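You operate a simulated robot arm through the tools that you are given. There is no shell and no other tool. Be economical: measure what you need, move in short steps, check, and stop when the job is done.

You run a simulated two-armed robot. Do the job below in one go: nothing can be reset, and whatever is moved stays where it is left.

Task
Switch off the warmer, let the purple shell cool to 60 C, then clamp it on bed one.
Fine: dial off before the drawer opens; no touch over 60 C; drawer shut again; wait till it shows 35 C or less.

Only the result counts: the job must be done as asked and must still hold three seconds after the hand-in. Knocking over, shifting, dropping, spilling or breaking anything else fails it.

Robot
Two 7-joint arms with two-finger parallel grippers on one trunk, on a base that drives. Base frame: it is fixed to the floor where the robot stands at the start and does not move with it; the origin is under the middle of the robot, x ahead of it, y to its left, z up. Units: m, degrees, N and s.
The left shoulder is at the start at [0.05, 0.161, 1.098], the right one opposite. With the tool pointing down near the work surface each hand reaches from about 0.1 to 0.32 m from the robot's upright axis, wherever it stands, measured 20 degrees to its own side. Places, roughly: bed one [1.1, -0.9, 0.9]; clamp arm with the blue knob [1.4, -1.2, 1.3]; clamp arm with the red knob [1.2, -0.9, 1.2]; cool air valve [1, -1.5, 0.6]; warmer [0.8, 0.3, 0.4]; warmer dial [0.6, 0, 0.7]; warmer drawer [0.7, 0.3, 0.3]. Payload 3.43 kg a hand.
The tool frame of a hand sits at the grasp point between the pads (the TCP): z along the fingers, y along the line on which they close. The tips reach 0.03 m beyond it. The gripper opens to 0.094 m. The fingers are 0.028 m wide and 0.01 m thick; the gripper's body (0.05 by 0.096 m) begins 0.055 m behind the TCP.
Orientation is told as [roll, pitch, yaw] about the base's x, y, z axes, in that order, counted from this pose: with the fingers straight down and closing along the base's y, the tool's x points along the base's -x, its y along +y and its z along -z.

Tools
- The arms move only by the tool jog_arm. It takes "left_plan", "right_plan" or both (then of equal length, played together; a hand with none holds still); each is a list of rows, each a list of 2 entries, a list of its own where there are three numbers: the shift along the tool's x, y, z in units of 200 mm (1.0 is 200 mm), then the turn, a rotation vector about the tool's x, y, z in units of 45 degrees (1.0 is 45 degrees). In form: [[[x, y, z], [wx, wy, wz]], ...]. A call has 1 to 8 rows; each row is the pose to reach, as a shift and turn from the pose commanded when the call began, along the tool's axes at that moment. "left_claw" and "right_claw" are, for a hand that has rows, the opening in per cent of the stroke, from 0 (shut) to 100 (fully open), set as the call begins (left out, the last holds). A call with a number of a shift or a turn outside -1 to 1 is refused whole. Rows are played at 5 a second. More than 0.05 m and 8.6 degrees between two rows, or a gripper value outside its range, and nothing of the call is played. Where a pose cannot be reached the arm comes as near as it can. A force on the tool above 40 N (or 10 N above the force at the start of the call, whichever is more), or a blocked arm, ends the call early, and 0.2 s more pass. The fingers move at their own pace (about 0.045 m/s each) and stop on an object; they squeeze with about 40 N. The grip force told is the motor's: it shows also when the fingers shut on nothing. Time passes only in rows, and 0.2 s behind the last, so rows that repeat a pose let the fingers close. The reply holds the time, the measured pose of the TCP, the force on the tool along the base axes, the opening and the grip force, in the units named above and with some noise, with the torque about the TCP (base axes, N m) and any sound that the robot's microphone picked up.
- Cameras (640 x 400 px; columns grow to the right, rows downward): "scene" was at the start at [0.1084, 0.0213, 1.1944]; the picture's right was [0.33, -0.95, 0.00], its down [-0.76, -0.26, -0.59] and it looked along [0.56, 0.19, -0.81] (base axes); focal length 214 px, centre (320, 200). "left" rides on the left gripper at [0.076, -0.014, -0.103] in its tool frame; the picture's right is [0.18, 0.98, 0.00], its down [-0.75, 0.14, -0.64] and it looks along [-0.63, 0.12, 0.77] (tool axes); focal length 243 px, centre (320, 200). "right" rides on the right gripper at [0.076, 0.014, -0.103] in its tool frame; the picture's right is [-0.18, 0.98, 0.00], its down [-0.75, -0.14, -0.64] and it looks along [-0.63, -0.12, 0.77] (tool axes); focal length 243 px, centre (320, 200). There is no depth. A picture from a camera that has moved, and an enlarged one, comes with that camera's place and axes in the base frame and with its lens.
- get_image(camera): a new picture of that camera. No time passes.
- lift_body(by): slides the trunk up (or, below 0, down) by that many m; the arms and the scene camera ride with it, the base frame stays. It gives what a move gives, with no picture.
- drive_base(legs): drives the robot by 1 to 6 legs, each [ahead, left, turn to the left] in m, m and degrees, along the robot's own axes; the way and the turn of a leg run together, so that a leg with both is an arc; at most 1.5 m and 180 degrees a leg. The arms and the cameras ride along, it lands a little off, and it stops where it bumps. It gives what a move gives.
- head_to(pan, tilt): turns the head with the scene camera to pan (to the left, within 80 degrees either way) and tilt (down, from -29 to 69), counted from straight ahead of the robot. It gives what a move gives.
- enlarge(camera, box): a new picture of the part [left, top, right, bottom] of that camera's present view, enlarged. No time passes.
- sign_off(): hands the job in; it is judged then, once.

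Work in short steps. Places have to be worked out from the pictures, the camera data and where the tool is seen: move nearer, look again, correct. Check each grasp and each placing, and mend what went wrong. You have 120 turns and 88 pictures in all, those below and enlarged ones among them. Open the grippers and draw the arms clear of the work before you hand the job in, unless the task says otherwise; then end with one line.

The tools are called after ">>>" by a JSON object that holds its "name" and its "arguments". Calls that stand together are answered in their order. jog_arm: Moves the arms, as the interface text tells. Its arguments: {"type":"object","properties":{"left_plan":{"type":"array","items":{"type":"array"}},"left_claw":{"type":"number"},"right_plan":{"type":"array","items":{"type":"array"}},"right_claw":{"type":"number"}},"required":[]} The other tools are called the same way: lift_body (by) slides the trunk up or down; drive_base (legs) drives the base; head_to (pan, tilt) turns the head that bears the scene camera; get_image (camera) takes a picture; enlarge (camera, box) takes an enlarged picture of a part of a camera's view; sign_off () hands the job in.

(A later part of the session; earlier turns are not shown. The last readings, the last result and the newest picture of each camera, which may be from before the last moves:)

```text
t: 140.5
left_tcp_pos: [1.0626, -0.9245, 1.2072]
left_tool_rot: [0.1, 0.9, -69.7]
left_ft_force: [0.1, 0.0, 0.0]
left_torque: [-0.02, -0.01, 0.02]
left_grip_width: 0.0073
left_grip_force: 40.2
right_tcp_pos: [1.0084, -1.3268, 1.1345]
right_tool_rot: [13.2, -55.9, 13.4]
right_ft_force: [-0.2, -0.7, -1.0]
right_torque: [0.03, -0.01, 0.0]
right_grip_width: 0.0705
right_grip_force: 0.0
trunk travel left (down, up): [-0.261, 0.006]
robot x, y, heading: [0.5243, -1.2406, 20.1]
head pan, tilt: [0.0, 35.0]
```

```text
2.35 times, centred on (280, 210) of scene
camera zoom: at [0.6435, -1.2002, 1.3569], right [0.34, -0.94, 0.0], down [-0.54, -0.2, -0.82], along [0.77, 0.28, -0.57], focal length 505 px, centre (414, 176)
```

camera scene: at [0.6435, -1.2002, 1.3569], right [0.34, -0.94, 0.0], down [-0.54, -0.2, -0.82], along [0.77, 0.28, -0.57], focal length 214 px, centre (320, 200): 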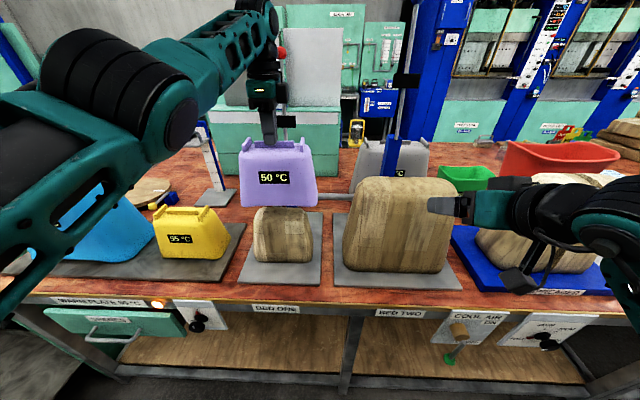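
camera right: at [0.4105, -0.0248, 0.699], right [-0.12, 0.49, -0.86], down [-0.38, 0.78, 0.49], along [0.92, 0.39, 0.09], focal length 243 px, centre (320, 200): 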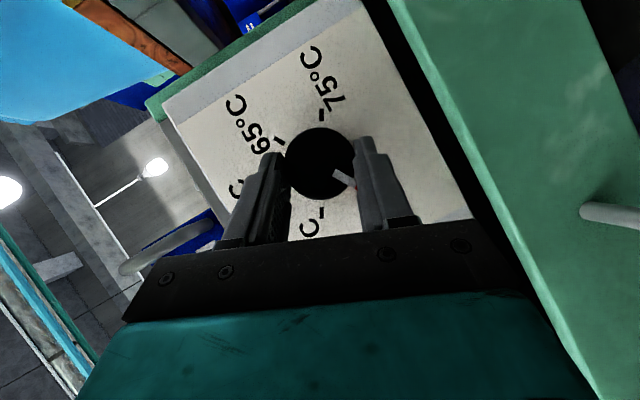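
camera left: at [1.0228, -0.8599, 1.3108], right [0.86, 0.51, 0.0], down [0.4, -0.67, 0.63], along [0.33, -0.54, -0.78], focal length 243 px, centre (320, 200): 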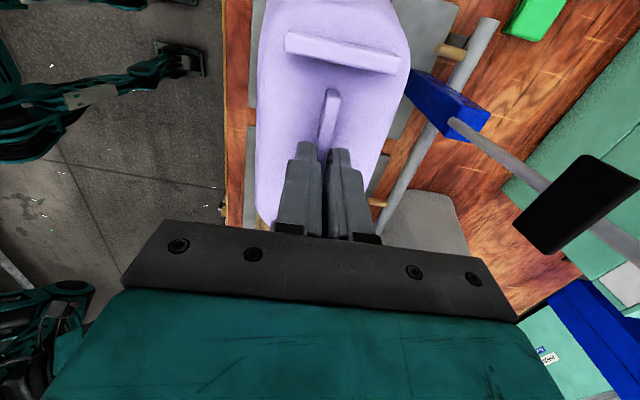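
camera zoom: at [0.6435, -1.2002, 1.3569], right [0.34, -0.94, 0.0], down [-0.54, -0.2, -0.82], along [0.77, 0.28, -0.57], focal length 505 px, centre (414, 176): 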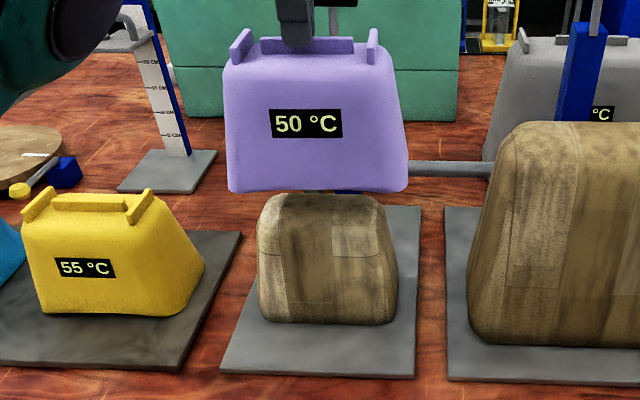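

The shell centre is about 1.5 cm to the right of the block's centre and the TCP about 1.6 cm short. I correct with the arm, then lower with the trunk by 0.10 m and check.

>>> {"name": "jog_arm", "arguments": {"left_plan": [[[0.04, 0.04, 0], [0, 0, 0]], [[0.078, 0.08, 0], [0, 0, 0]], [[0.078, 0.08, 0], [0, 0, 0]]]}}

>>> {"name": "lift_body", "arguments": {"by": -0.06}}

>>> {"name": "enlarge", "arguments": {"camera": "scene", "box": [215, 100, 345, 270]}}

```text
t: 141.3
left_tcp_pos: [1.06, -0.906, 1.2053]
left_tool_rot: [0.2, 0.9, -69.7]
left_ft_force: [0.2, -0.1, -1.0]
left_torque: [-0.02, 0.04, 0.01]
left_grip_width: 0.0072
left_grip_force: 39.9
left hand out of reach, approached as far as the arm can: row 1, 2, 3
right_tcp_pos: [1.0088, -1.3273, 1.1344]
right_tool_rot: [13.1, -55.9, 13.4]
right_ft_force: [-0.4, -0.3, -0.3]
right_torque: [-0.01, 0.01, -0.01]
right_grip_width: 0.0705
right_grip_force: 0.1
trunk travel left (down, up): [-0.261, 0.006]
robot x, y, heading: [0.5227, -1.2425, 20.1]
head pan, tilt: [0.0, 35.0]
```

```text
t: 142.3
left_tcp_pos: [1.0608, -0.907, 1.1456]
left_tool_rot: [0.1, 0.9, -69.8]
left_ft_force: [-0.3, 0.0, 0.0]
left_torque: [0.0, -0.03, -0.03]
left_grip_width: 0.0068
left_grip_force: 39.7
right_tcp_pos: [1.009, -1.3273, 1.074]
right_tool_rot: [13.0, -56.0, 13.4]
right_ft_force: [-0.3, -0.4, -0.1]
right_torque: [0.03, -0.02, 0.02]
right_grip_width: 0.0706
right_grip_force: 0.1
trunk travel left (down, up): [-0.201, 0.066]
robot x, y, heading: [0.5207, -1.2425, 20.1]
head pan, tilt: [0.0, 35.0]
```

```text
2.35 times, centred on (280, 185) of scene
camera zoom: at [0.6427, -1.2005, 1.297], right [0.34, -0.94, 0.0], down [-0.54, -0.2, -0.82], along [0.77, 0.28, -0.57], focal length 505 px, centre (414, 235)
```

zoom: 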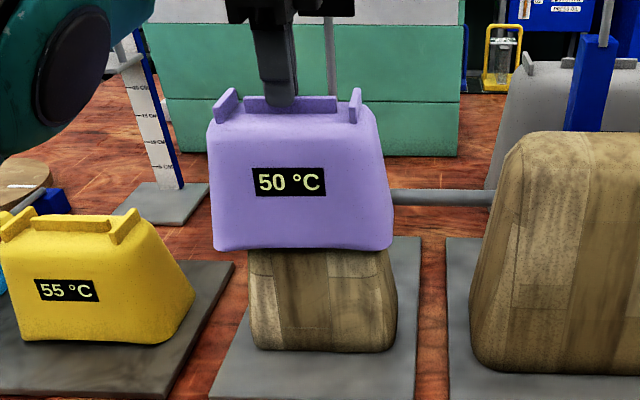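

Laterally aligned within a few mm; still about 1.2 cm short in depth. I nudge the base 12 mm ahead, then lower 4 cm and check forces.

>>> {"name": "drive_base", "arguments": {"legs": [[0.012, 0, 0]]}}

>>> {"name": "lift_body", "arguments": {"by": -0.04}}

>>> {"name": "lift_body", "arguments": {"by": -0.03}}

>>> {"name": "get_image", "arguments": {"camera": "scene"}}

```text
t: 143.0
left_tcp_pos: [1.0724, -0.903, 1.1452]
left_tool_rot: [0.1, 0.9, -69.7]
left_ft_force: [-0.2, 0.0, -0.7]
left_torque: [0.02, 0.03, -0.02]
left_grip_width: 0.0073
left_grip_force: 40.0
right_tcp_pos: [1.0196, -1.3227, 1.074]
right_tool_rot: [13.2, -55.8, 13.5]
right_ft_force: [0.4, -0.7, 0.6]
right_torque: [0.04, -0.01, 0.0]
right_grip_width: 0.0705
right_grip_force: 0.1
trunk travel left (down, up): [-0.201, 0.066]
robot x, y, heading: [0.536, -1.2418, 20.3]
head pan, tilt: [0.0, 35.0]
```

```text
t: 143.8
left_tcp_pos: [1.0713, -0.9032, 1.1038]
left_tool_rot: [0.1, 0.8, -69.7]
left_ft_force: [-0.6, -0.5, -0.3]
left_torque: [-0.03, 0.14, -0.08]
left_grip_width: 0.0073
left_grip_force: 40.3
right_tcp_pos: [1.0199, -1.322, 1.0337]
right_tool_rot: [13.1, -56.0, 13.4]
right_ft_force: [-0.3, -0.2, 0.3]
right_torque: [-0.02, 0.04, -0.01]
right_grip_width: 0.0709
right_grip_force: 0.0
trunk travel left (down, up): [-0.161, 0.106]
robot x, y, heading: [0.5344, -1.2362, 19.9]
head pan, tilt: [0.0, 35.0]
```

```text
t: 144.6
left_tcp_pos: [1.0709, -0.9028, 1.0739]
left_tool_rot: [0.0, 0.9, -69.7]
left_ft_force: [-2.5, -1.6, -2.0]
left_torque: [-0.09, 0.34, -0.19]
left_grip_width: 0.0072
left_grip_force: 40.0
right_tcp_pos: [1.0188, -1.3235, 1.0044]
right_tool_rot: [13.0, -56.0, 13.4]
right_ft_force: [-0.2, -0.3, 0.0]
right_torque: [0.02, -0.03, -0.01]
right_grip_width: 0.0707
right_grip_force: 0.1
trunk travel left (down, up): [-0.131, 0.136]
robot x, y, heading: [0.5337, -1.2377, 20.1]
head pan, tilt: [0.0, 35.0]
```

```text
12 pictures are left
camera scene: at [0.6536, -1.1965, 1.2269], right [0.34, -0.94, 0.0], down [-0.54, -0.2, -0.82], along [0.77, 0.28, -0.57], focal length 214 px, centre (320, 200)
```

scene: 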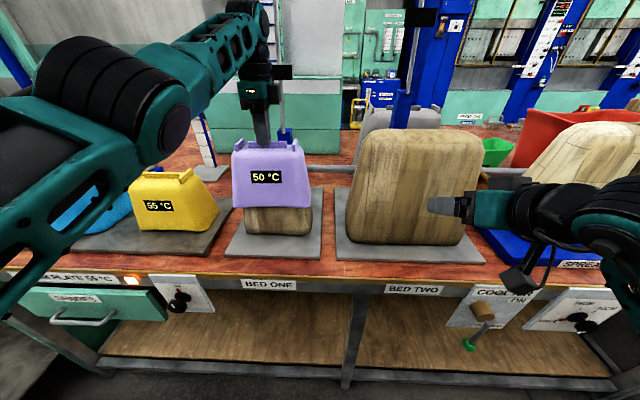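

The shell is sliding over the block with only about 3 N. I keep lowering in small steps.

>>> {"name": "drive_base", "arguments": {"legs": [[-0.004, 0, 0]]}}

>>> {"name": "lift_body", "arguments": {"by": -0.03}}

>>> {"name": "lift_body", "arguments": {"by": -0.03}}

>>> {"name": "lift_body", "arguments": {"by": -0.015}}

```text
t: 145.3
left_tcp_pos: [1.0672, -0.9035, 1.0746]
left_tool_rot: [0.0, 0.9, -69.7]
left_ft_force: [-2.0, -0.3, -1.8]
left_torque: [-0.15, 0.19, -0.06]
left_grip_width: 0.0073
left_grip_force: 39.8
right_tcp_pos: [1.0164, -1.3257, 1.0041]
right_tool_rot: [13.0, -56.0, 13.4]
right_ft_force: [0.2, -0.1, -0.5]
right_torque: [0.02, -0.02, 0.01]
right_grip_width: 0.0706
right_grip_force: 0.1
trunk travel left (down, up): [-0.131, 0.136]
robot x, y, heading: [0.5314, -1.2374, 20.1]
head pan, tilt: [0.0, 35.0]
```

```text
t: 146.1
left_tcp_pos: [1.0669, -0.9062, 1.0454]
left_tool_rot: [0.1, 0.8, -70.0]
left_ft_force: [-0.7, -6.2, -1.4]
left_torque: [-0.59, 0.26, -0.33]
left_grip_width: 0.0074
left_grip_force: 40.0
right_tcp_pos: [1.0155, -1.3251, 0.9747]
right_tool_rot: [13.2, -55.9, 13.3]
right_ft_force: [0.0, 0.0, -0.5]
right_torque: [0.0, 0.01, 0.04]
right_grip_width: 0.071
right_grip_force: 0.0
trunk travel left (down, up): [-0.101, 0.166]
robot x, y, heading: [0.5298, -1.2347, 19.9]
head pan, tilt: [0.0, 35.0]
```

```text
t: 146.8
left_tcp_pos: [1.064, -0.9068, 1.0187]
left_tool_rot: [0.1, 0.9, -69.8]
left_ft_force: [-20.4, -16.1, 24.7]
left_torque: [-1.08, 0.99, -1.05]
left_grip_width: 0.0086
left_grip_force: 40.4
right_tcp_pos: [1.0144, -1.3261, 0.9454]
right_tool_rot: [13.3, -56.2, 13.2]
right_ft_force: [-0.3, -0.1, -0.4]
right_torque: [0.0, 0.01, 0.02]
right_grip_width: 0.0705
right_grip_force: 0.1
trunk travel left (down, up): [-0.071, 0.196]
robot x, y, heading: [0.5305, -1.24, 20.0]
head pan, tilt: [0.0, 35.0]
```

```text
t: 147.4
left_tcp_pos: [1.0628, -0.9069, 1.0123]
left_tool_rot: [0.7, 0.9, -70.1]
left_ft_force: [-16.2, -6.7, 14.2]
left_torque: [-0.23, 1.29, -1.13]
left_grip_width: 0.009
left_grip_force: 40.2
right_tcp_pos: [1.0126, -1.3251, 0.931]
right_tool_rot: [13.2, -56.1, 13.3]
right_ft_force: [-0.5, 0.5, 0.2]
right_torque: [0.0, -0.03, 0.01]
right_grip_width: 0.0706
right_grip_force: 0.0
trunk travel left (down, up): [-0.056, 0.211]
robot x, y, heading: [0.5327, -1.239, 20.1]
head pan, tilt: [0.0, 35.0]
stopped: the force on the tool passed its limit at 61 N (the readings are from after the stop); the commanded pose is now the measured one
```

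Firm contact at TCP z = 1.012. I zoom in to see whether the shell is seated.

>>> {"name": "enlarge", "arguments": {"camera": "scene", "box": [205, 100, 335, 270]}}

```text
2.35 times, centred on (270, 185) of scene
camera zoom: at [0.6467, -1.1993, 1.1521], right [0.34, -0.94, 0.0], down [-0.54, -0.2, -0.82], along [0.77, 0.28, -0.57], focal length 505 px, centre (438, 235)
```

zoom: 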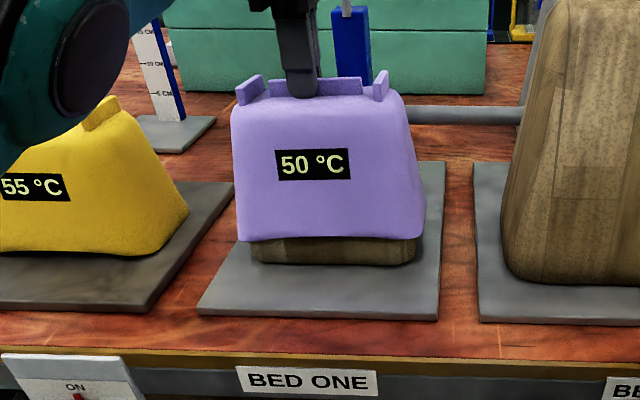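

About 3 cm of block still shows, and the side force points toward me, so the shell sits too far forward and is wedged. I ease up 1 cm, shift back 8 mm and lower again.

>>> {"name": "lift_body", "arguments": {"by": 0.012}}

>>> {"name": "drive_base", "arguments": {"legs": [[-0.008, 0, 0]]}}

>>> {"name": "lift_body", "arguments": {"by": -0.015}}

>>> {"name": "lift_body", "arguments": {"by": -0.012}}

```text
t: 148.0
left_tcp_pos: [1.0656, -0.9054, 1.0189]
left_tool_rot: [0.2, 0.9, -69.8]
left_ft_force: [-18.4, -10.8, -3.8]
left_torque: [-0.48, 1.11, -1.26]
left_grip_width: 0.0089
left_grip_force: 40.1
right_tcp_pos: [1.0156, -1.3245, 0.9423]
right_tool_rot: [13.2, -56.0, 13.3]
right_ft_force: [0.5, -0.3, -0.1]
right_torque: [-0.01, -0.01, 0.02]
right_grip_width: 0.0707
right_grip_force: 0.0
trunk travel left (down, up): [-0.068, 0.199]
robot x, y, heading: [0.5342, -1.2428, 19.9]
head pan, tilt: [0.0, 35.0]
```

```text
t: 148.7
left_tcp_pos: [1.059, -0.9063, 1.021]
left_tool_rot: [0.9, 0.8, -69.8]
left_ft_force: [-7.2, -2.9, 3.8]
left_torque: [-0.63, 0.51, -0.51]
left_grip_width: 0.007
left_grip_force: 39.7
right_tcp_pos: [1.0072, -1.3282, 0.9404]
right_tool_rot: [13.1, -55.9, 13.4]
right_ft_force: [0.0, 0.1, -0.6]
right_torque: [0.0, 0.02, 0.01]
right_grip_width: 0.0705
right_grip_force: 0.1
trunk travel left (down, up): [-0.068, 0.199]
robot x, y, heading: [0.5223, -1.2449, 20.4]
head pan, tilt: [0.0, 35.0]
```

```text
t: 149.4
left_tcp_pos: [1.0566, -0.9076, 1.0129]
left_tool_rot: [1.7, 0.9, -69.9]
left_ft_force: [-0.8, -2.7, 33.8]
left_torque: [0.18, 0.83, -0.36]
left_grip_width: 0.0074
left_grip_force: 40.1
right_tcp_pos: [1.0076, -1.3285, 0.9284]
right_tool_rot: [13.4, -56.2, 13.3]
right_ft_force: [0.7, -0.4, 0.1]
right_torque: [0.0, -0.02, 0.0]
right_grip_width: 0.0702
right_grip_force: 0.0
trunk travel left (down, up): [-0.053, 0.214]
robot x, y, heading: [0.5261, -1.2437, 20.0]
head pan, tilt: [0.0, 35.0]
```

```text
t: 149.7
left_tcp_pos: [1.058, -0.9087, 1.0128]
left_tool_rot: [1.7, 1.0, -70.0]
left_ft_force: [-11.1, -4.2, 13.3]
left_torque: [-0.16, 0.91, -0.64]
left_grip_width: 0.0075
left_grip_force: 39.9
right_tcp_pos: [1.0066, -1.3281, 0.9252]
right_tool_rot: [13.2, -56.0, 13.3]
right_ft_force: [-0.9, -0.1, 0.1]
right_torque: [0.01, -0.01, 0.0]
right_grip_width: 0.0702
right_grip_force: 0.1
trunk travel left (down, up): [-0.05, 0.216]
robot x, y, heading: [0.5239, -1.246, 20.1]
head pan, tilt: [0.0, 35.0]
stopped: the force on the tool passed its limit at 48 N (the readings are from after the stop); the commanded pose is now the measured one
```

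It stops at the same height with almost no side force, so the shell is seated on the block's top. I release and raise.

>>> {"name": "jog_arm", "arguments": {"left_plan": [[[0, 0, 0], [0, 0, 0]], [[0, 0, 0], [0, 0, 0]], [[0, 0, 0], [0, 0, 0]]], "left_claw": 45}}

>>> {"name": "lift_body", "arguments": {"by": 0.15}}

>>> {"name": "drive_base", "arguments": {"legs": [[-0.22, 0, 0]]}}

>>> {"name": "head_to", "arguments": {"pan": 14, "tilt": 22}}

>>> {"name": "get_image", "arguments": {"camera": "scene"}}

```text
t: 150.5
left_tcp_pos: [1.0596, -0.9077, 1.0117]
left_tool_rot: [2.0, 1.0, -69.9]
left_ft_force: [5.1, -1.7, 18.9]
left_torque: [-0.32, -0.14, 0.19]
left_grip_width: 0.0388
left_grip_force: 0.0
right_tcp_pos: [1.0086, -1.3275, 0.9235]
right_tool_rot: [13.2, -56.0, 13.2]
right_ft_force: [0.9, 0.8, 0.9]
right_torque: [-0.02, 0.0, -0.02]
right_grip_width: 0.0705
right_grip_force: 0.2
trunk travel left (down, up): [-0.05, 0.216]
robot x, y, heading: [0.5228, -1.2462, 20.0]
head pan, tilt: [0.0, 35.0]
```

```text
t: 152.3
left_tcp_pos: [1.0608, -0.9058, 1.1604]
left_tool_rot: [1.7, 0.9, -69.7]
left_ft_force: [0.9, 0.6, -0.6]
left_torque: [0.03, -0.02, 0.03]
left_grip_width: 0.0424
left_grip_force: 0.0
right_tcp_pos: [1.0085, -1.3269, 1.073]
right_tool_rot: [13.1, -56.0, 13.4]
right_ft_force: [-1.1, -0.2, -0.7]
right_torque: [0.0, -0.02, 0.0]
right_grip_width: 0.0705
right_grip_force: 0.1
trunk travel left (down, up): [-0.2, 0.066]
robot x, y, heading: [0.5245, -1.244, 20.0]
head pan, tilt: [0.0, 35.0]
```

```text
t: 154.0
left_tcp_pos: [0.8496, -0.9834, 1.161]
left_tool_rot: [1.6, 0.9, -69.8]
left_ft_force: [-0.4, -0.1, -0.5]
left_torque: [-0.02, 0.03, -0.02]
left_grip_width: 0.0424
left_grip_force: 0.0
right_tcp_pos: [0.7978, -1.4041, 1.0728]
right_tool_rot: [13.1, -56.0, 13.4]
right_ft_force: [0.1, -0.2, 0.6]
right_torque: [0.03, -0.05, 0.03]
right_grip_width: 0.0706
right_grip_force: 0.0
trunk travel left (down, up): [-0.2, 0.066]
robot x, y, heading: [0.3129, -1.3174, 20.1]
head pan, tilt: [0.0, 35.0]
```

```text
t: 154.7
left_tcp_pos: [0.8503, -0.9838, 1.1595]
left_tool_rot: [1.7, 1.0, -69.7]
left_ft_force: [0.9, 0.4, 0.4]
left_torque: [-0.01, -0.03, 0.0]
left_grip_width: 0.0423
left_grip_force: 0.1
right_tcp_pos: [0.7982, -1.4036, 1.073]
right_tool_rot: [13.1, -55.9, 13.3]
right_ft_force: [0.2, -0.8, 0.8]
right_torque: [-0.04, 0.0, -0.02]
right_grip_width: 0.0707
right_grip_force: 0.0
trunk travel left (down, up): [-0.2, 0.066]
robot x, y, heading: [0.3171, -1.3164, 20.0]
head pan, tilt: [14.0, 22.0]
```

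```text
10 pictures are left
camera scene: at [0.4265, -1.2557, 1.3167], right [0.56, -0.83, 0.0], down [-0.31, -0.21, -0.93], along [0.77, 0.52, -0.38], focal length 214 px, centre (320, 200)
```

scene: 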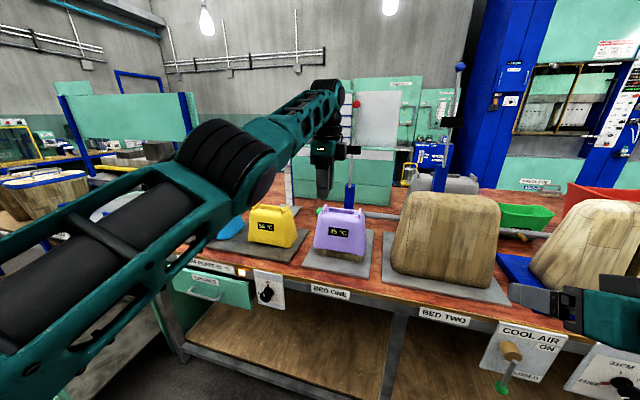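

The shell stands on bed one and my clamp geometry fits: pivot near [1.222, −0.872, 1.02], red knob near [1.268, −0.853, 1.352]. The lever swings about 98° toward me, which brings its pad onto the shell. I'll use the right hand, so I raise the trunk and reposition the base.

>>> {"name": "lift_body", "arguments": {"by": 0.064}}

>>> {"name": "drive_base", "arguments": {"legs": [[0, 0.3, -1], [0.29, 0, 0]]}}

>>> {"name": "head_to", "arguments": {"pan": -12, "tilt": 15}}

>>> {"name": "get_image", "arguments": {"camera": "scene"}}

```text
t: 155.8
left_tcp_pos: [0.8515, -0.9835, 1.2231]
left_tool_rot: [1.7, 0.9, -69.8]
left_ft_force: [0.3, -0.7, -0.3]
left_torque: [-0.02, 0.01, 0.02]
left_grip_width: 0.0425
left_grip_force: 0.1
right_tcp_pos: [0.799, -1.4043, 1.1363]
right_tool_rot: [13.1, -55.9, 13.5]
right_ft_force: [0.0, 0.2, 0.1]
right_torque: [0.03, -0.01, 0.03]
right_grip_width: 0.0704
right_grip_force: 0.1
trunk travel left (down, up): [-0.264, 0.002]
robot x, y, heading: [0.3149, -1.3212, 20.0]
head pan, tilt: [14.0, 22.0]
```

```text
t: 160.6
left_tcp_pos: [1.0291, -0.6202, 1.2232]
left_tool_rot: [1.8, 0.9, -71.1]
left_ft_force: [-0.5, -0.1, -0.4]
left_torque: [-0.01, 0.04, 0.0]
left_grip_width: 0.0425
left_grip_force: 0.1
right_tcp_pos: [0.9675, -1.0397, 1.1366]
right_tool_rot: [13.1, -55.9, 12.2]
right_ft_force: [0.8, 0.2, -0.5]
right_torque: [-0.01, 0.01, 0.02]
right_grip_width: 0.0705
right_grip_force: 0.1
trunk travel left (down, up): [-0.264, 0.002]
robot x, y, heading: [0.484, -0.9404, 18.9]
head pan, tilt: [14.0, 22.0]
```

```text
t: 161.4
left_tcp_pos: [1.0272, -0.6206, 1.2242]
left_tool_rot: [1.7, 0.9, -70.9]
left_ft_force: [0.0, 0.2, 0.9]
left_torque: [-0.04, -0.02, 0.0]
left_grip_width: 0.042
left_grip_force: 0.1
right_tcp_pos: [0.967, -1.0392, 1.1366]
right_tool_rot: [13.1, -55.9, 12.2]
right_ft_force: [0.0, 0.9, -0.5]
right_torque: [0.0, -0.01, -0.01]
right_grip_width: 0.0702
right_grip_force: 0.0
trunk travel left (down, up): [-0.264, 0.002]
robot x, y, heading: [0.481, -0.9447, 18.7]
head pan, tilt: [-12.0, 15.0]
```

```text
9 pictures are left
camera scene: at [0.6136, -0.9232, 1.3922], right [0.12, -0.99, 0.0], down [-0.26, -0.03, -0.97], along [0.96, 0.12, -0.26], focal length 214 px, centre (320, 200)
```

scene: 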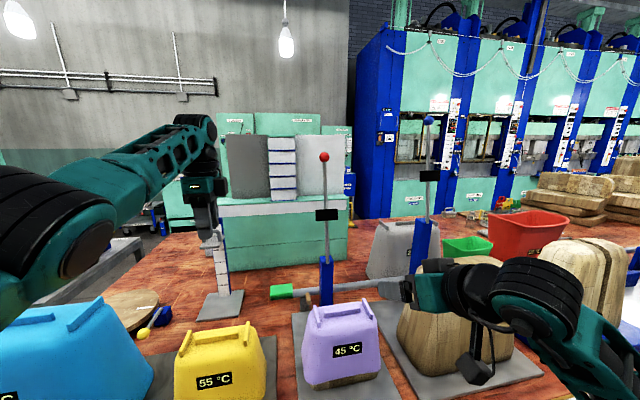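

The view confirms the knob at [1.268, −0.854, 1.350], and the shell reads 45 °C. I bring the right hand toward a standoff 8 cm before the knob in two moves.

>>> {"name": "jog_arm", "arguments": {"right_plan": [[[-0.12, 0.03, 0.03], [0, 0, 0]], [[-0.24, 0.06, 0.06], [0, 0, 0]], [[-0.36, 0.09, 0.09], [0, 0, 0]], [[-0.48, 0.12, 0.12], [0, 0, 0]], [[-0.6, 0.15, 0.15], [0, 0, 0]], [[-0.72, 0.17, 0.18], [0, 0, 0]], [[-0.82, 0.19, 0.21], [0, 0, 0]], [[-0.92, 0.21, 0.24], [0, 0, 0]]], "right_claw": 65}}

>>> {"name": "jog_arm", "arguments": {"right_plan": [[[-0.12, 0.03, 0.03], [0, 0, 0]], [[-0.24, 0.06, 0.06], [0, 0, 0]], [[-0.36, 0.09, 0.09], [0, 0, 0]], [[-0.48, 0.12, 0.12], [0, 0, 0]], [[-0.6, 0.15, 0.15], [0, 0, 0]], [[-0.72, 0.17, 0.18], [0, 0, 0]], [[-0.82, 0.19, 0.21], [0, 0, 0]], [[-0.9, 0.2, 0.24], [0, 0, 0]]]}}

```text
t: 163.2
left_tcp_pos: [1.0275, -0.6204, 1.2251]
left_tool_rot: [1.7, 0.8, -71.0]
left_ft_force: [0.3, 0.0, 0.5]
left_torque: [0.04, -0.05, 0.01]
left_grip_width: 0.0424
left_grip_force: 0.1
right_tcp_pos: [1.087, -0.9604, 1.2673]
right_tool_rot: [12.9, -56.0, 12.2]
right_ft_force: [0.0, 0.3, -0.6]
right_torque: [-0.02, 0.01, 0.0]
right_grip_width: 0.061
right_grip_force: 0.1
trunk travel left (down, up): [-0.264, 0.002]
robot x, y, heading: [0.4867, -0.9429, 19.0]
head pan, tilt: [-12.0, 15.0]
```

```text
t: 165.1
left_tcp_pos: [1.0287, -0.6193, 1.2246]
left_tool_rot: [1.7, 0.9, -71.0]
left_ft_force: [0.6, -0.4, 0.9]
left_torque: [-0.01, 0.03, -0.01]
left_grip_width: 0.0422
left_grip_force: 0.0
right_tcp_pos: [1.2051, -0.8834, 1.3969]
right_tool_rot: [13.1, -56.0, 12.4]
right_ft_force: [0.1, 0.0, -0.5]
right_torque: [-0.01, -0.02, -0.03]
right_grip_width: 0.0612
right_grip_force: 0.1
trunk travel left (down, up): [-0.264, 0.002]
robot x, y, heading: [0.4803, -0.9419, 18.8]
head pan, tilt: [-12.0, 15.0]
```

On axis, with the knob 8.4 cm ahead along the fingers. I advance 7.2 cm and close on it.

>>> {"name": "jog_arm", "arguments": {"right_plan": [[[0, 0, 0.12], [0, 0, 0]], [[0, 0, 0.24], [0, 0, 0]], [[0, -0.008, 0.36], [0, 0, 0]]]}}

>>> {"name": "jog_arm", "arguments": {"right_plan": [[[0, 0, 0], [0, 0, 0]], [[0, 0, 0], [0, 0, 0]], [[0, 0, 0], [0, 0, 0]]], "right_claw": 0}}

>>> {"name": "get_image", "arguments": {"camera": "right"}}

```text
t: 165.8
left_tcp_pos: [1.0281, -0.6198, 1.2247]
left_tool_rot: [1.7, 0.9, -71.0]
left_ft_force: [-0.3, 0.9, 0.0]
left_torque: [0.0, 0.01, -0.01]
left_grip_width: 0.0425
left_grip_force: 0.1
right_tcp_pos: [1.2578, -0.8548, 1.358]
right_tool_rot: [12.8, -56.1, 12.5]
right_ft_force: [-0.9, -0.3, -0.7]
right_torque: [0.0, 0.01, 0.0]
right_grip_width: 0.061
right_grip_force: 0.1
trunk travel left (down, up): [-0.264, 0.002]
robot x, y, heading: [0.4818, -0.9436, 18.8]
head pan, tilt: [-12.0, 15.0]
```

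```text
t: 166.7
left_tcp_pos: [1.0296, -0.6216, 1.2241]
left_tool_rot: [1.7, 1.0, -71.0]
left_ft_force: [0.7, -0.2, -0.1]
left_torque: [-0.03, -0.05, 0.01]
left_grip_width: 0.0425
left_grip_force: 0.0
right_tcp_pos: [1.2619, -0.8605, 1.3557]
right_tool_rot: [13.2, -56.0, 11.9]
right_ft_force: [4.0, -6.7, 1.1]
right_torque: [-0.03, -0.22, -0.26]
right_grip_width: 0.0314
right_grip_force: 37.5
trunk travel left (down, up): [-0.264, 0.002]
robot x, y, heading: [0.4825, -0.947, 18.9]
head pan, tilt: [-12.0, 15.0]
```

```text
8 pictures are left
camera right: at [1.138, -0.8967, 1.3513], right [-0.28, 0.92, 0.28], down [-0.01, -0.29, 0.96], along [0.96, 0.26, 0.09], focal length 243 px, centre (320, 200)
```

right: 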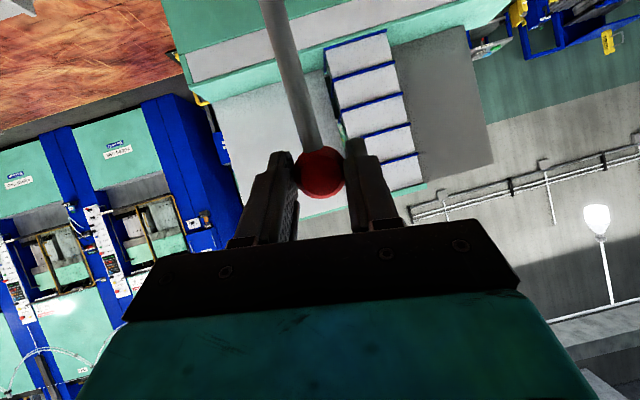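

The red knob is held (31 mm). I pull it along its arc toward me, through to about 33° past vertical.

>>> {"name": "jog_arm", "arguments": {"right_plan": [[[0.099, 0.012, -0.18], [0, 0, 0]], [[0.218, 0.022, -0.345], [0, 0, 0]], [[0.357, 0.028, -0.495], [0, 0, 0]], [[0.512, 0.032, -0.628], [0, 0, 0]], [[0.683, 0.032, -0.74], [0, 0, 0]], [[0.866, 0.03, -0.831], [0, 0, 0]]]}}

```text
t: 168.1
left_tcp_pos: [1.0249, -0.6189, 1.2249]
left_tool_rot: [1.8, 0.7, -71.0]
left_ft_force: [-1.0, 0.6, -0.3]
left_torque: [0.0, 0.01, 0.0]
left_grip_width: 0.0424
left_grip_force: 0.1
right_tcp_pos: [1.0342, -0.9334, 1.3078]
right_tool_rot: [13.1, -56.3, 12.7]
right_ft_force: [-12.1, 14.0, 11.2]
right_torque: [0.54, -0.97, 0.57]
right_grip_width: 0.0316
right_grip_force: 45.7
trunk travel left (down, up): [-0.264, 0.002]
robot x, y, heading: [0.4829, -0.9445, 18.8]
head pan, tilt: [-12.0, 15.0]
```

On the arc as planned. I continue to about 54°.

>>> {"name": "jog_arm", "arguments": {"right_plan": [[[0.193, -0.006, -0.068], [0, 0, 0]], [[0.392, -0.015, -0.112], [0, 0, 0]], [[0.595, -0.027, -0.132], [0, 0, 0]]]}}

```text
t: 168.8
left_tcp_pos: [1.0231, -0.618, 1.2252]
left_tool_rot: [1.9, 0.6, -70.9]
left_ft_force: [-0.5, -1.1, 0.1]
left_torque: [0.02, 0.0, -0.02]
left_grip_width: 0.0426
left_grip_force: 0.0
right_tcp_pos: [0.949, -0.9602, 1.2225]
right_tool_rot: [13.3, -56.3, 13.1]
right_ft_force: [-24.7, 23.7, 13.5]
right_torque: [0.24, -0.76, 0.87]
right_grip_width: 0.0311
right_grip_force: 45.1
trunk travel left (down, up): [-0.264, 0.002]
robot x, y, heading: [0.481, -0.9471, 19.0]
head pan, tilt: [-12.0, 15.0]
```

A sideways force (about 30 N to the left) has built up, so the lever's plane differs slightly. I relieve it 1 cm left and continue down to about 75°.

>>> {"name": "jog_arm", "arguments": {"right_plan": [[[0, 0.05, 0], [0, 0, 0]], [[0.204, 0.045, 0.005], [0, 0, 0]], [[0.406, 0.033, 0.034], [0, 0, 0]], [[0.602, 0.016, 0.089], [0, 0, 0]]]}}

>>> {"name": "get_image", "arguments": {"camera": "scene"}}

```text
t: 169.5
left_tcp_pos: [1.0246, -0.6246, 1.2266]
left_tool_rot: [1.9, 1.0, -71.1]
left_ft_force: [0.1, 0.2, 0.2]
left_torque: [0.02, -0.01, -0.02]
left_grip_width: 0.0425
left_grip_force: 0.1
right_tcp_pos: [0.9285, -0.9675, 1.1901]
right_tool_rot: [13.2, -56.9, 11.8]
right_ft_force: [-25.0, -16.6, 11.1]
right_torque: [-0.2, 0.63, 0.25]
right_grip_width: 0.0319
right_grip_force: 45.3
right hand out of reach, approached as far as the arm can: row 2, 3
trunk travel left (down, up): [-0.264, 0.002]
robot x, y, heading: [0.4866, -0.945, 18.9]
head pan, tilt: [-12.0, 15.0]
stopped in row 3 (right hand): the force on the tool passed its limit at 60 N (the readings are from after the stop); the commanded pose is now the measured one
```

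```text
7 pictures are left
camera scene: at [0.6086, -0.9272, 1.3927], right [0.12, -0.99, 0.0], down [-0.25, -0.03, -0.97], along [0.96, 0.11, -0.25], focal length 214 px, centre (320, 200)
```

scene: 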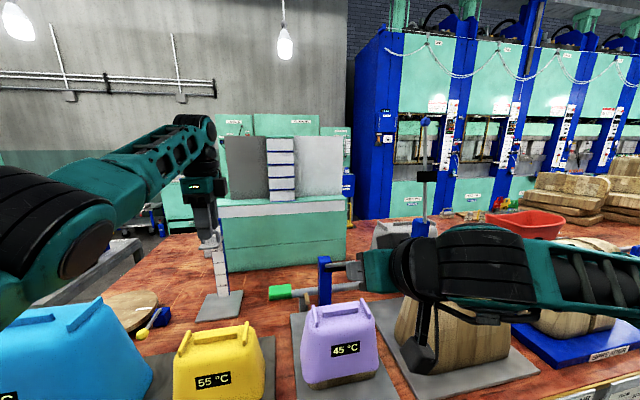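

The lever is at about 61° and the arm itself is at its limit. I continue the arc with the base (back) and trunk (down) in small alternating steps.

>>> {"name": "drive_base", "arguments": {"legs": [[-0.015, 0, 0]]}}

>>> {"name": "lift_body", "arguments": {"by": -0.04}}

>>> {"name": "drive_base", "arguments": {"legs": [[-0.012, 0, 0]]}}

>>> {"name": "lift_body", "arguments": {"by": -0.04}}

```text
t: 170.3
left_tcp_pos: [1.0165, -0.6258, 1.222]
left_tool_rot: [1.5, 0.9, -71.1]
left_ft_force: [0.1, -0.1, -0.3]
left_torque: [0.02, 0.01, 0.01]
left_grip_width: 0.0426
left_grip_force: 0.0
right_tcp_pos: [0.9247, -0.9673, 1.184]
right_tool_rot: [12.9, -56.2, 11.7]
right_ft_force: [14.4, 5.6, -13.5]
right_torque: [0.0, 0.4, -0.21]
right_grip_width: 0.031
right_grip_force: 45.4
trunk travel left (down, up): [-0.264, 0.002]
robot x, y, heading: [0.4703, -0.9479, 18.6]
head pan, tilt: [-12.0, 15.0]
```

```text
t: 170.9
left_tcp_pos: [1.0103, -0.6312, 1.1963]
left_tool_rot: [1.9, 1.0, -71.2]
left_ft_force: [0.1, -0.5, -0.2]
left_torque: [0.03, -0.02, 0.0]
left_grip_width: 0.0425
left_grip_force: 0.1
right_tcp_pos: [0.9136, -0.9709, 1.1609]
right_tool_rot: [13.3, -57.4, 11.8]
right_ft_force: [-22.9, -14.2, 9.5]
right_torque: [0.37, -0.15, 0.15]
right_grip_width: 0.0314
right_grip_force: 45.2
trunk travel left (down, up): [-0.234, 0.033]
robot x, y, heading: [0.4705, -0.9486, 19.0]
head pan, tilt: [-12.0, 15.0]
stopped: the force on the tool passed its limit at 44 N (the readings are from after the stop); the commanded pose is now the measured one
```

```text
t: 171.7
left_tcp_pos: [1.0043, -0.6304, 1.1911]
left_tool_rot: [1.5, 0.9, -71.2]
left_ft_force: [0.5, -0.2, 0.0]
left_torque: [0.0, 0.02, 0.01]
left_grip_width: 0.0423
left_grip_force: 0.1
right_tcp_pos: [0.9107, -0.9722, 1.1569]
right_tool_rot: [13.1, -56.7, 11.6]
right_ft_force: [13.2, 5.1, -6.8]
right_torque: [0.2, -0.32, -0.25]
right_grip_width: 0.0313
right_grip_force: 44.8
trunk travel left (down, up): [-0.234, 0.033]
robot x, y, heading: [0.4584, -0.9553, 18.6]
head pan, tilt: [-12.0, 15.0]
```

```text
t: 172.3
left_tcp_pos: [0.9984, -0.6353, 1.1618]
left_tool_rot: [1.9, 1.0, -71.2]
left_ft_force: [0.4, -0.2, -0.3]
left_torque: [0.02, 0.02, 0.01]
left_grip_width: 0.0422
left_grip_force: 0.0
right_tcp_pos: [0.9006, -0.9757, 1.1296]
right_tool_rot: [13.4, -57.6, 11.8]
right_ft_force: [-22.5, -14.6, 7.5]
right_torque: [0.51, -0.58, 0.23]
right_grip_width: 0.0318
right_grip_force: 45.2
trunk travel left (down, up): [-0.2, 0.067]
robot x, y, heading: [0.4584, -0.9561, 18.5]
head pan, tilt: [-12.0, 15.0]
stopped: the force on the tool passed its limit at 45 N (the readings are from after the stop); the commanded pose is now the measured one
```

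Working: the lever is at about 72°. I continue the same way.

>>> {"name": "drive_base", "arguments": {"legs": [[-0.01, 0, 0]]}}

>>> {"name": "lift_body", "arguments": {"by": -0.04}}

>>> {"name": "drive_base", "arguments": {"legs": [[-0.006, 0, 0]]}}

>>> {"name": "lift_body", "arguments": {"by": -0.04}}

>>> {"name": "get_image", "arguments": {"camera": "scene"}}

```text
t: 173.1
left_tcp_pos: [0.9949, -0.6353, 1.1586]
left_tool_rot: [1.7, 0.9, -71.2]
left_ft_force: [0.4, 0.8, 0.5]
left_torque: [0.0, 0.0, -0.01]
left_grip_width: 0.0426
left_grip_force: 0.0
right_tcp_pos: [0.899, -0.9764, 1.1252]
right_tool_rot: [13.2, -57.1, 11.7]
right_ft_force: [8.7, 2.8, -3.6]
right_torque: [0.29, -0.63, -0.22]
right_grip_width: 0.0314
right_grip_force: 44.9
trunk travel left (down, up): [-0.2, 0.067]
robot x, y, heading: [0.4456, -0.9573, 18.9]
head pan, tilt: [-12.0, 15.0]
```

```text
t: 173.8
left_tcp_pos: [0.9893, -0.6387, 1.1232]
left_tool_rot: [1.9, 1.0, -71.3]
left_ft_force: [0.4, -0.2, 0.1]
left_torque: [-0.01, -0.04, -0.02]
left_grip_width: 0.0423
left_grip_force: 0.1
right_tcp_pos: [0.8882, -0.9804, 1.0913]
right_tool_rot: [13.3, -57.7, 12.1]
right_ft_force: [-23.6, -14.6, 5.8]
right_torque: [0.52, -0.99, 0.25]
right_grip_width: 0.0316
right_grip_force: 44.9
trunk travel left (down, up): [-0.162, 0.105]
robot x, y, heading: [0.4502, -0.9606, 18.3]
head pan, tilt: [-12.0, 15.0]
stopped: the force on the tool passed its limit at 48 N (the readings are from after the stop); the commanded pose is now the measured one
```

```text
t: 174.5
left_tcp_pos: [0.9865, -0.6388, 1.1214]
left_tool_rot: [1.8, 0.9, -71.3]
left_ft_force: [-0.5, 0.6, 0.2]
left_torque: [0.02, 0.0, 0.02]
left_grip_width: 0.0423
left_grip_force: 0.0
right_tcp_pos: [0.8891, -0.9786, 1.0881]
right_tool_rot: [13.3, -57.4, 12.0]
right_ft_force: [-3.8, -5.5, 1.6]
right_torque: [0.46, -1.06, -0.25]
right_grip_width: 0.0318
right_grip_force: 44.5
trunk travel left (down, up): [-0.162, 0.105]
robot x, y, heading: [0.446, -0.9572, 18.8]
head pan, tilt: [-12.0, 15.0]
```

```text
t: 175.2
left_tcp_pos: [0.9844, -0.6415, 1.0877]
left_tool_rot: [1.8, 1.0, -71.4]
left_ft_force: [-0.3, -1.0, 0.3]
left_torque: [0.0, -0.04, 0.0]
left_grip_width: 0.0421
left_grip_force: 0.1
right_tcp_pos: [0.8823, -0.9821, 1.0537]
right_tool_rot: [13.0, -57.5, 12.3]
right_ft_force: [-20.6, -13.9, 2.9]
right_torque: [0.57, -0.88, 0.18]
right_grip_width: 0.0314
right_grip_force: 45.1
trunk travel left (down, up): [-0.126, 0.141]
robot x, y, heading: [0.4441, -0.9593, 18.7]
head pan, tilt: [-12.0, 15.0]
stopped: the force on the tool passed its limit at 43 N (the readings are from after the stop); the commanded pose is now the measured one
```

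```text
6 pictures are left
camera scene: at [0.568, -0.9417, 1.2537], right [0.11, -0.99, 0.0], down [-0.25, -0.03, -0.97], along [0.96, 0.11, -0.26], focal length 214 px, centre (320, 200)
```

scene: 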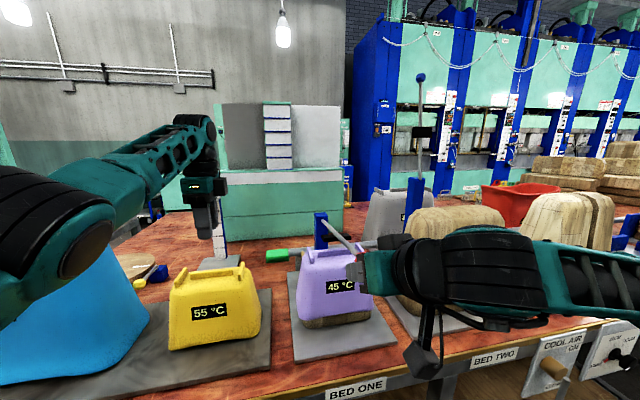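

The lever is near 85°, with the pad close to the shell. The left hand hovers above the yellow shell, so I raise it first, then finish pressing down.

>>> {"name": "jog_arm", "arguments": {"left_plan": [[[0, -0.1, -0.15], [0, 0, 0]], [[0, -0.2, -0.3], [0, 0, 0]], [[0, -0.35, -0.45], [0, 0, 0]], [[0, -0.5, -0.6], [0, 0, 0]]]}}

>>> {"name": "drive_base", "arguments": {"legs": [[-0.006, 0, 0]]}}

>>> {"name": "lift_body", "arguments": {"by": -0.04}}

>>> {"name": "lift_body", "arguments": {"by": -0.04}}

```text
t: 176.2
left_tcp_pos: [0.8872, -0.6753, 1.2062]
left_tool_rot: [1.8, 1.0, -71.2]
left_ft_force: [1.1, 0.3, -0.5]
left_torque: [-0.01, -0.01, -0.02]
left_grip_width: 0.0423
left_grip_force: 0.0
left hand out of reach, approached as far as the arm can: row 1
right_tcp_pos: [0.8823, -0.9815, 1.0535]
right_tool_rot: [13.2, -57.5, 12.4]
right_ft_force: [-32.6, -20.1, 1.7]
right_torque: [-0.03, -0.41, -0.45]
right_grip_width: 0.0312
right_grip_force: 44.8
trunk travel left (down, up): [-0.126, 0.141]
robot x, y, heading: [0.441, -0.9584, 18.4]
head pan, tilt: [-12.0, 15.0]
```

```text
t: 176.9
left_tcp_pos: [0.8857, -0.6762, 1.2032]
left_tool_rot: [1.6, 1.0, -71.4]
left_ft_force: [-0.6, 0.8, 0.2]
left_torque: [0.01, 0.02, 0.01]
left_grip_width: 0.0424
left_grip_force: 0.1
right_tcp_pos: [0.8826, -0.9821, 1.0533]
right_tool_rot: [13.3, -57.4, 11.9]
right_ft_force: [1.5, -2.6, -0.7]
right_torque: [0.23, -0.47, -0.11]
right_grip_width: 0.0316
right_grip_force: 45.3
trunk travel left (down, up): [-0.126, 0.141]
robot x, y, heading: [0.4375, -0.9639, 18.3]
head pan, tilt: [-12.0, 15.0]
```

```text
t: 177.8
left_tcp_pos: [0.8869, -0.6738, 1.1643]
left_tool_rot: [1.7, 0.9, -71.3]
left_ft_force: [0.4, -0.6, 0.5]
left_torque: [0.02, 0.03, 0.02]
left_grip_width: 0.0423
left_grip_force: 0.2
right_tcp_pos: [0.8822, -0.9805, 1.0136]
right_tool_rot: [13.2, -57.3, 12.0]
right_ft_force: [-0.5, 2.1, -2.8]
right_torque: [-0.02, 0.0, 0.03]
right_grip_width: 0.0
right_grip_force: 33.0
trunk travel left (down, up): [-0.086, 0.181]
robot x, y, heading: [0.4368, -0.9599, 18.3]
head pan, tilt: [-12.0, 15.0]
```

```text
t: 178.6
left_tcp_pos: [0.8851, -0.6755, 1.1251]
left_tool_rot: [1.7, 0.7, -71.3]
left_ft_force: [0.6, -0.7, 0.2]
left_torque: [0.03, 0.03, 0.0]
left_grip_width: 0.0424
left_grip_force: 0.1
right_tcp_pos: [0.8809, -0.9817, 0.9736]
right_tool_rot: [13.3, -57.6, 12.0]
right_ft_force: [0.3, 0.2, 0.2]
right_torque: [-0.03, 0.02, -0.03]
right_grip_width: 0.0001
right_grip_force: 32.4
trunk travel left (down, up): [-0.046, 0.221]
robot x, y, heading: [0.436, -0.9638, 18.6]
head pan, tilt: [-12.0, 15.0]
```

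The knob left the grip. I look at where the lever ended up.

>>> {"name": "enlarge", "arguments": {"camera": "scene", "box": [240, 130, 440, 260]}}

```text
3.08 times, centred on (340, 195) of scene
camera zoom: at [0.5658, -0.9412, 1.1739], right [0.11, -0.99, 0.0], down [-0.26, -0.03, -0.97], along [0.96, 0.11, -0.26], focal length 660 px, centre (258, 215)
```

zoom: 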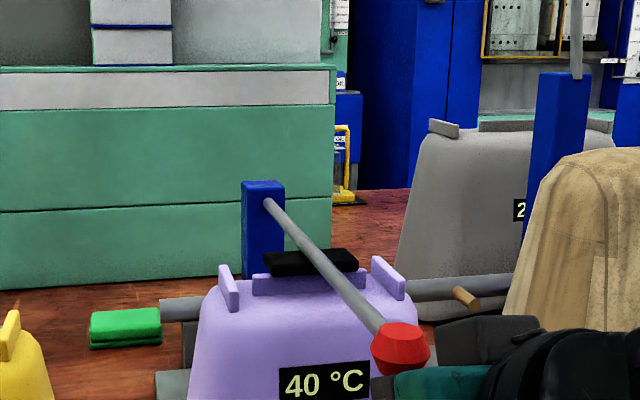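

The lever is down and the pad sits on the shell's central rib (shell now 40 °C). My closed fingers are in front of and below the knob, so I retreat straight back first. Then I come over the top and press the knob down to seat the clamp.

>>> {"name": "drive_base", "arguments": {"legs": [[-0.13, 0, 0]]}}

>>> {"name": "lift_body", "arguments": {"by": 0.14}}

>>> {"name": "drive_base", "arguments": {"legs": [[0.155, 0, 0]]}}

>>> {"name": "get_image", "arguments": {"camera": "scene"}}

```text
t: 179.9
left_tcp_pos: [0.7635, -0.717, 1.1245]
left_tool_rot: [1.7, 0.8, -71.5]
left_ft_force: [-0.3, -0.4, 0.4]
left_torque: [-0.03, -0.04, -0.01]
left_grip_width: 0.0423
left_grip_force: 0.0
right_tcp_pos: [0.7585, -1.0227, 0.9738]
right_tool_rot: [13.3, -57.4, 11.9]
right_ft_force: [0.6, 0.9, 0.1]
right_torque: [-0.03, -0.01, 0.0]
right_grip_width: 0.0001
right_grip_force: 33.0
trunk travel left (down, up): [-0.046, 0.221]
robot x, y, heading: [0.3134, -1.0041, 18.2]
head pan, tilt: [-12.0, 15.0]
```

```text
t: 181.5
left_tcp_pos: [0.7644, -0.717, 1.2648]
left_tool_rot: [1.6, 0.9, -71.5]
left_ft_force: [-0.8, 0.7, 0.2]
left_torque: [0.0, 0.03, -0.01]
left_grip_width: 0.0425
left_grip_force: 0.0
right_tcp_pos: [0.7595, -1.0229, 1.1137]
right_tool_rot: [13.2, -57.5, 11.9]
right_ft_force: [-0.1, -0.3, -0.1]
right_torque: [0.03, 0.04, -0.02]
right_grip_width: 0.0
right_grip_force: 33.4
trunk travel left (down, up): [-0.186, 0.081]
robot x, y, heading: [0.3151, -1.0007, 18.2]
head pan, tilt: [-12.0, 15.0]
```

```text
t: 182.9
left_tcp_pos: [0.9119, -0.6676, 1.2641]
left_tool_rot: [1.6, 0.8, -71.5]
left_ft_force: [-0.6, -0.3, -0.1]
left_torque: [-0.02, 0.01, -0.01]
left_grip_width: 0.0423
left_grip_force: 0.1
right_tcp_pos: [0.9058, -0.9741, 1.1131]
right_tool_rot: [13.2, -57.4, 11.9]
right_ft_force: [-0.2, -0.1, -0.4]
right_torque: [-0.01, -0.03, -0.01]
right_grip_width: 0.0
right_grip_force: 33.6
trunk travel left (down, up): [-0.186, 0.081]
robot x, y, heading: [0.4604, -0.954, 18.2]
head pan, tilt: [-12.0, 15.0]
```

```text
4 pictures are left
camera scene: at [0.5915, -0.9333, 1.3137], right [0.11, -0.99, 0.0], down [-0.26, -0.03, -0.97], along [0.96, 0.11, -0.26], focal length 214 px, centre (320, 200)
```

scene: 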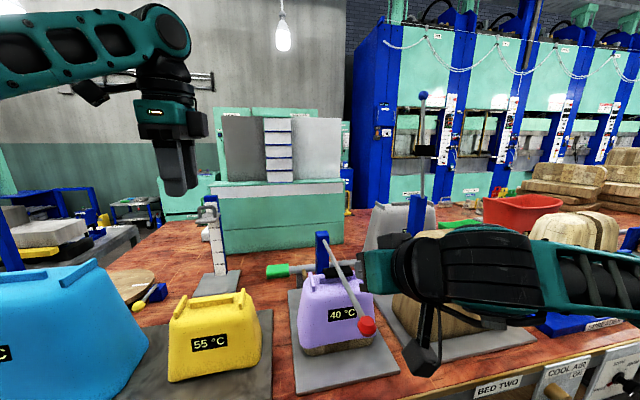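

The lever stays down on the shell and my fingers are now above it. I press down gently with the trunk until the force rises.

>>> {"name": "lift_body", "arguments": {"by": -0.05}}

>>> {"name": "lift_body", "arguments": {"by": -0.025}}

>>> {"name": "lift_body", "arguments": {"by": -0.02}}

```text
t: 183.9
left_tcp_pos: [0.9123, -0.6687, 1.214]
left_tool_rot: [1.7, 0.9, -71.5]
left_ft_force: [0.0, -0.4, -0.3]
left_torque: [0.02, -0.08, -0.02]
left_grip_width: 0.0423
left_grip_force: 0.0
right_tcp_pos: [0.9061, -0.9759, 1.0641]
right_tool_rot: [13.2, -57.3, 11.9]
right_ft_force: [0.7, -0.2, -0.6]
right_torque: [-0.01, -0.03, -0.01]
right_grip_width: 0.0
right_grip_force: 32.6
trunk travel left (down, up): [-0.136, 0.131]
robot x, y, heading: [0.4604, -0.9559, 18.4]
head pan, tilt: [-12.0, 15.0]
```

```text
t: 184.6
left_tcp_pos: [0.9089, -0.6679, 1.1909]
left_tool_rot: [1.8, 0.9, -71.5]
left_ft_force: [0.8, 0.5, -0.3]
left_torque: [0.03, 0.04, 0.02]
left_grip_width: 0.0423
left_grip_force: 0.1
right_tcp_pos: [0.9065, -0.9737, 1.0463]
right_tool_rot: [14.0, -58.9, 11.2]
right_ft_force: [0.7, -0.4, 37.0]
right_torque: [0.27, -0.65, 0.02]
right_grip_width: 0.0
right_grip_force: 33.2
trunk travel left (down, up): [-0.111, 0.156]
robot x, y, heading: [0.4622, -0.9527, 18.7]
head pan, tilt: [-12.0, 15.0]
```

```text
t: 184.9
left_tcp_pos: [0.9106, -0.6681, 1.1857]
left_tool_rot: [1.7, 0.9, -71.4]
left_ft_force: [1.6, -0.3, -0.1]
left_torque: [-0.01, 0.01, -0.01]
left_grip_width: 0.0419
left_grip_force: 0.1
right_tcp_pos: [0.9069, -0.972, 1.0464]
right_tool_rot: [14.7, -59.6, 10.6]
right_ft_force: [-2.8, 2.0, 9.4]
right_torque: [0.13, -0.07, 0.19]
right_grip_width: 0.0
right_grip_force: 32.8
trunk travel left (down, up): [-0.108, 0.159]
robot x, y, heading: [0.4593, -0.9534, 18.4]
head pan, tilt: [-12.0, 15.0]
stopped: the force on the tool passed its limit at 52 N (the readings are from after the stop); the commanded pose is now the measured one
```

The clamp is solid: over 50 N with no further travel. Now for the drawer. I raise the trunk fully, back away, drive left to the warmer, and push the drawer most of the way with the base.

>>> {"name": "lift_body", "arguments": {"by": 0.155}}

>>> {"name": "drive_base", "arguments": {"legs": [[-0.5, 0, 0.6], [0, 0.943, 0], [0.45, 0, 0]]}}

```text
t: 186.7
left_tcp_pos: [0.9118, -0.6678, 1.3405]
left_tool_rot: [1.6, 0.9, -71.5]
left_ft_force: [-0.7, -0.4, -0.2]
left_torque: [0.0, -0.01, 0.01]
left_grip_width: 0.0419
left_grip_force: 0.1
right_tcp_pos: [0.9089, -0.9734, 1.1994]
right_tool_rot: [14.4, -59.1, 10.7]
right_ft_force: [0.6, 0.7, 0.7]
right_torque: [-0.03, -0.01, 0.03]
right_grip_width: 0.0
right_grip_force: 33.4
trunk travel left (down, up): [-0.263, 0.004]
robot x, y, heading: [0.4591, -0.9555, 18.1]
head pan, tilt: [-12.0, 15.0]
```

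```text
t: 200.2
left_tcp_pos: [0.5401, 0.2265, 1.3411]
left_tool_rot: [1.6, 0.8, -69.6]
left_ft_force: [-0.3, -0.1, 0.3]
left_torque: [-0.02, 0.02, 0.02]
left_grip_width: 0.0422
left_grip_force: 0.1
right_tcp_pos: [0.5466, -0.0772, 1.1986]
right_tool_rot: [14.5, -59.1, 12.6]
right_ft_force: [0.6, -0.1, 0.8]
right_torque: [0.02, -0.01, 0.01]
right_grip_width: 0.0001
right_grip_force: 33.1
trunk travel left (down, up): [-0.263, 0.004]
robot x, y, heading: [0.097, -0.0723, 20.2]
head pan, tilt: [-12.0, 15.0]
```

The base should have pushed the drawer to about 0.17 m open. I straighten, push 0.13 m more, and look.

>>> {"name": "drive_base", "arguments": {"legs": [[0.13, 0, -1.2]]}}

>>> {"name": "head_to", "arguments": {"pan": 3, "tilt": 62}}

>>> {"name": "get_image", "arguments": {"camera": "scene"}}

```text
t: 201.4
left_tcp_pos: [0.6648, 0.2596, 1.3409]
left_tool_rot: [1.7, 0.8, -70.8]
left_ft_force: [0.6, 1.0, -0.2]
left_torque: [0.01, 0.06, -0.01]
left_grip_width: 0.0422
left_grip_force: 0.1
right_tcp_pos: [0.6657, -0.0448, 1.1995]
right_tool_rot: [14.5, -59.1, 11.4]
right_ft_force: [0.1, -0.8, 0.2]
right_torque: [0.04, -0.04, 0.02]
right_grip_width: 0.0001
right_grip_force: 32.7
trunk travel left (down, up): [-0.263, 0.004]
robot x, y, heading: [0.2185, -0.033, 19.0]
head pan, tilt: [-12.0, 15.0]
```

```text
t: 202.6
left_tcp_pos: [0.6654, 0.2603, 1.341]
left_tool_rot: [1.7, 1.0, -70.8]
left_ft_force: [-0.4, 0.5, -0.1]
left_torque: [-0.01, 0.02, -0.01]
left_grip_width: 0.0422
left_grip_force: 0.1
right_tcp_pos: [0.6658, -0.0455, 1.1997]
right_tool_rot: [14.4, -59.1, 11.4]
right_ft_force: [-0.8, -0.2, -0.3]
right_torque: [0.0, 0.03, 0.0]
right_grip_width: 0.0002
right_grip_force: 33.1
trunk travel left (down, up): [-0.263, 0.004]
robot x, y, heading: [0.2208, -0.0318, 18.8]
head pan, tilt: [3.0, 62.0]
```

```text
3 pictures are left
camera scene: at [0.3145, 0.0044, 1.3223], right [0.37, -0.93, 0.0], down [-0.82, -0.33, -0.47], along [0.44, 0.18, -0.88], focal length 214 px, centre (320, 200)
```

scene: 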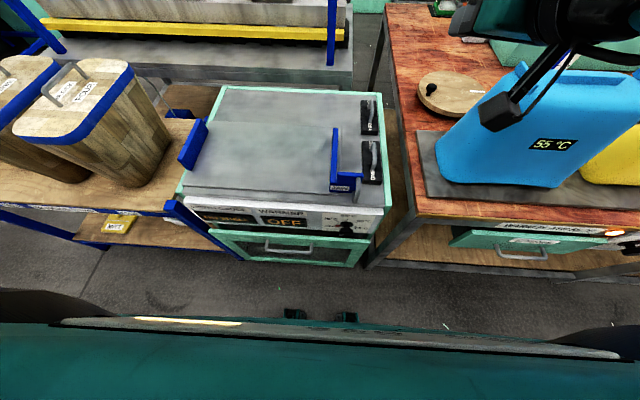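

The drawer looks nearly closed. I zoom in to judge the remaining gap.

>>> {"name": "enlarge", "arguments": {"camera": "scene", "box": [200, 195, 390, 275]}}

```text
3.37 times, centred on (295, 235) of scene
camera zoom: at [0.3145, 0.0044, 1.3223], right [0.37, -0.93, 0.0], down [-0.82, -0.33, -0.47], along [0.44, 0.18, -0.88], focal length 722 px, centre (404, 82)
```

zoom: 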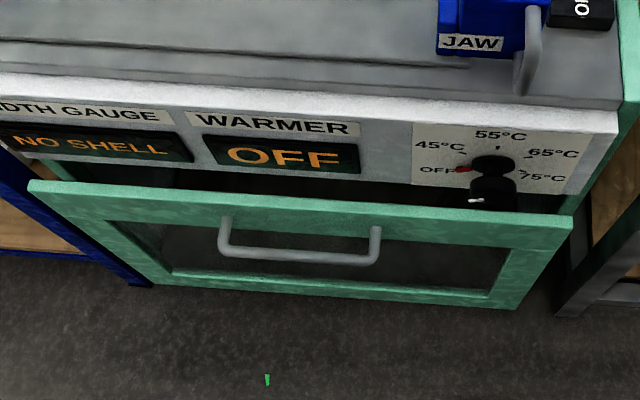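

A small gap remains. I push on in small steps, watching whether the base still advances.

>>> {"name": "drive_base", "arguments": {"legs": [[0.012, 0, 0]]}}

>>> {"name": "drive_base", "arguments": {"legs": [[0.012, 0, 0]]}}

```text
t: 203.3
left_tcp_pos: [0.6781, 0.2642, 1.3407]
left_tool_rot: [1.6, 0.9, -70.9]
left_ft_force: [0.6, -0.6, 0.2]
left_torque: [-0.01, 0.01, -0.01]
left_grip_width: 0.0421
left_grip_force: 0.1
right_tcp_pos: [0.6773, -0.041, 1.2011]
right_tool_rot: [14.5, -59.1, 11.4]
right_ft_force: [-1.0, -0.1, -0.2]
right_torque: [0.02, -0.02, 0.0]
right_grip_width: 0.0
right_grip_force: 33.3
trunk travel left (down, up): [-0.263, 0.004]
robot x, y, heading: [0.2302, -0.0269, 18.9]
head pan, tilt: [3.0, 62.0]
```

```text
t: 204.1
left_tcp_pos: [0.6875, 0.2684, 1.3413]
left_tool_rot: [1.6, 0.9, -70.8]
left_ft_force: [0.4, 0.7, 0.1]
left_torque: [-0.02, 0.01, 0.06]
left_grip_width: 0.0424
left_grip_force: 0.0
right_tcp_pos: [0.6883, -0.0374, 1.1979]
right_tool_rot: [14.5, -59.2, 11.3]
right_ft_force: [0.3, -0.2, -0.5]
right_torque: [0.03, 0.01, 0.03]
right_grip_width: 0.0
right_grip_force: 33.2
trunk travel left (down, up): [-0.263, 0.004]
robot x, y, heading: [0.2377, -0.024, 19.1]
head pan, tilt: [3.0, 62.0]
```

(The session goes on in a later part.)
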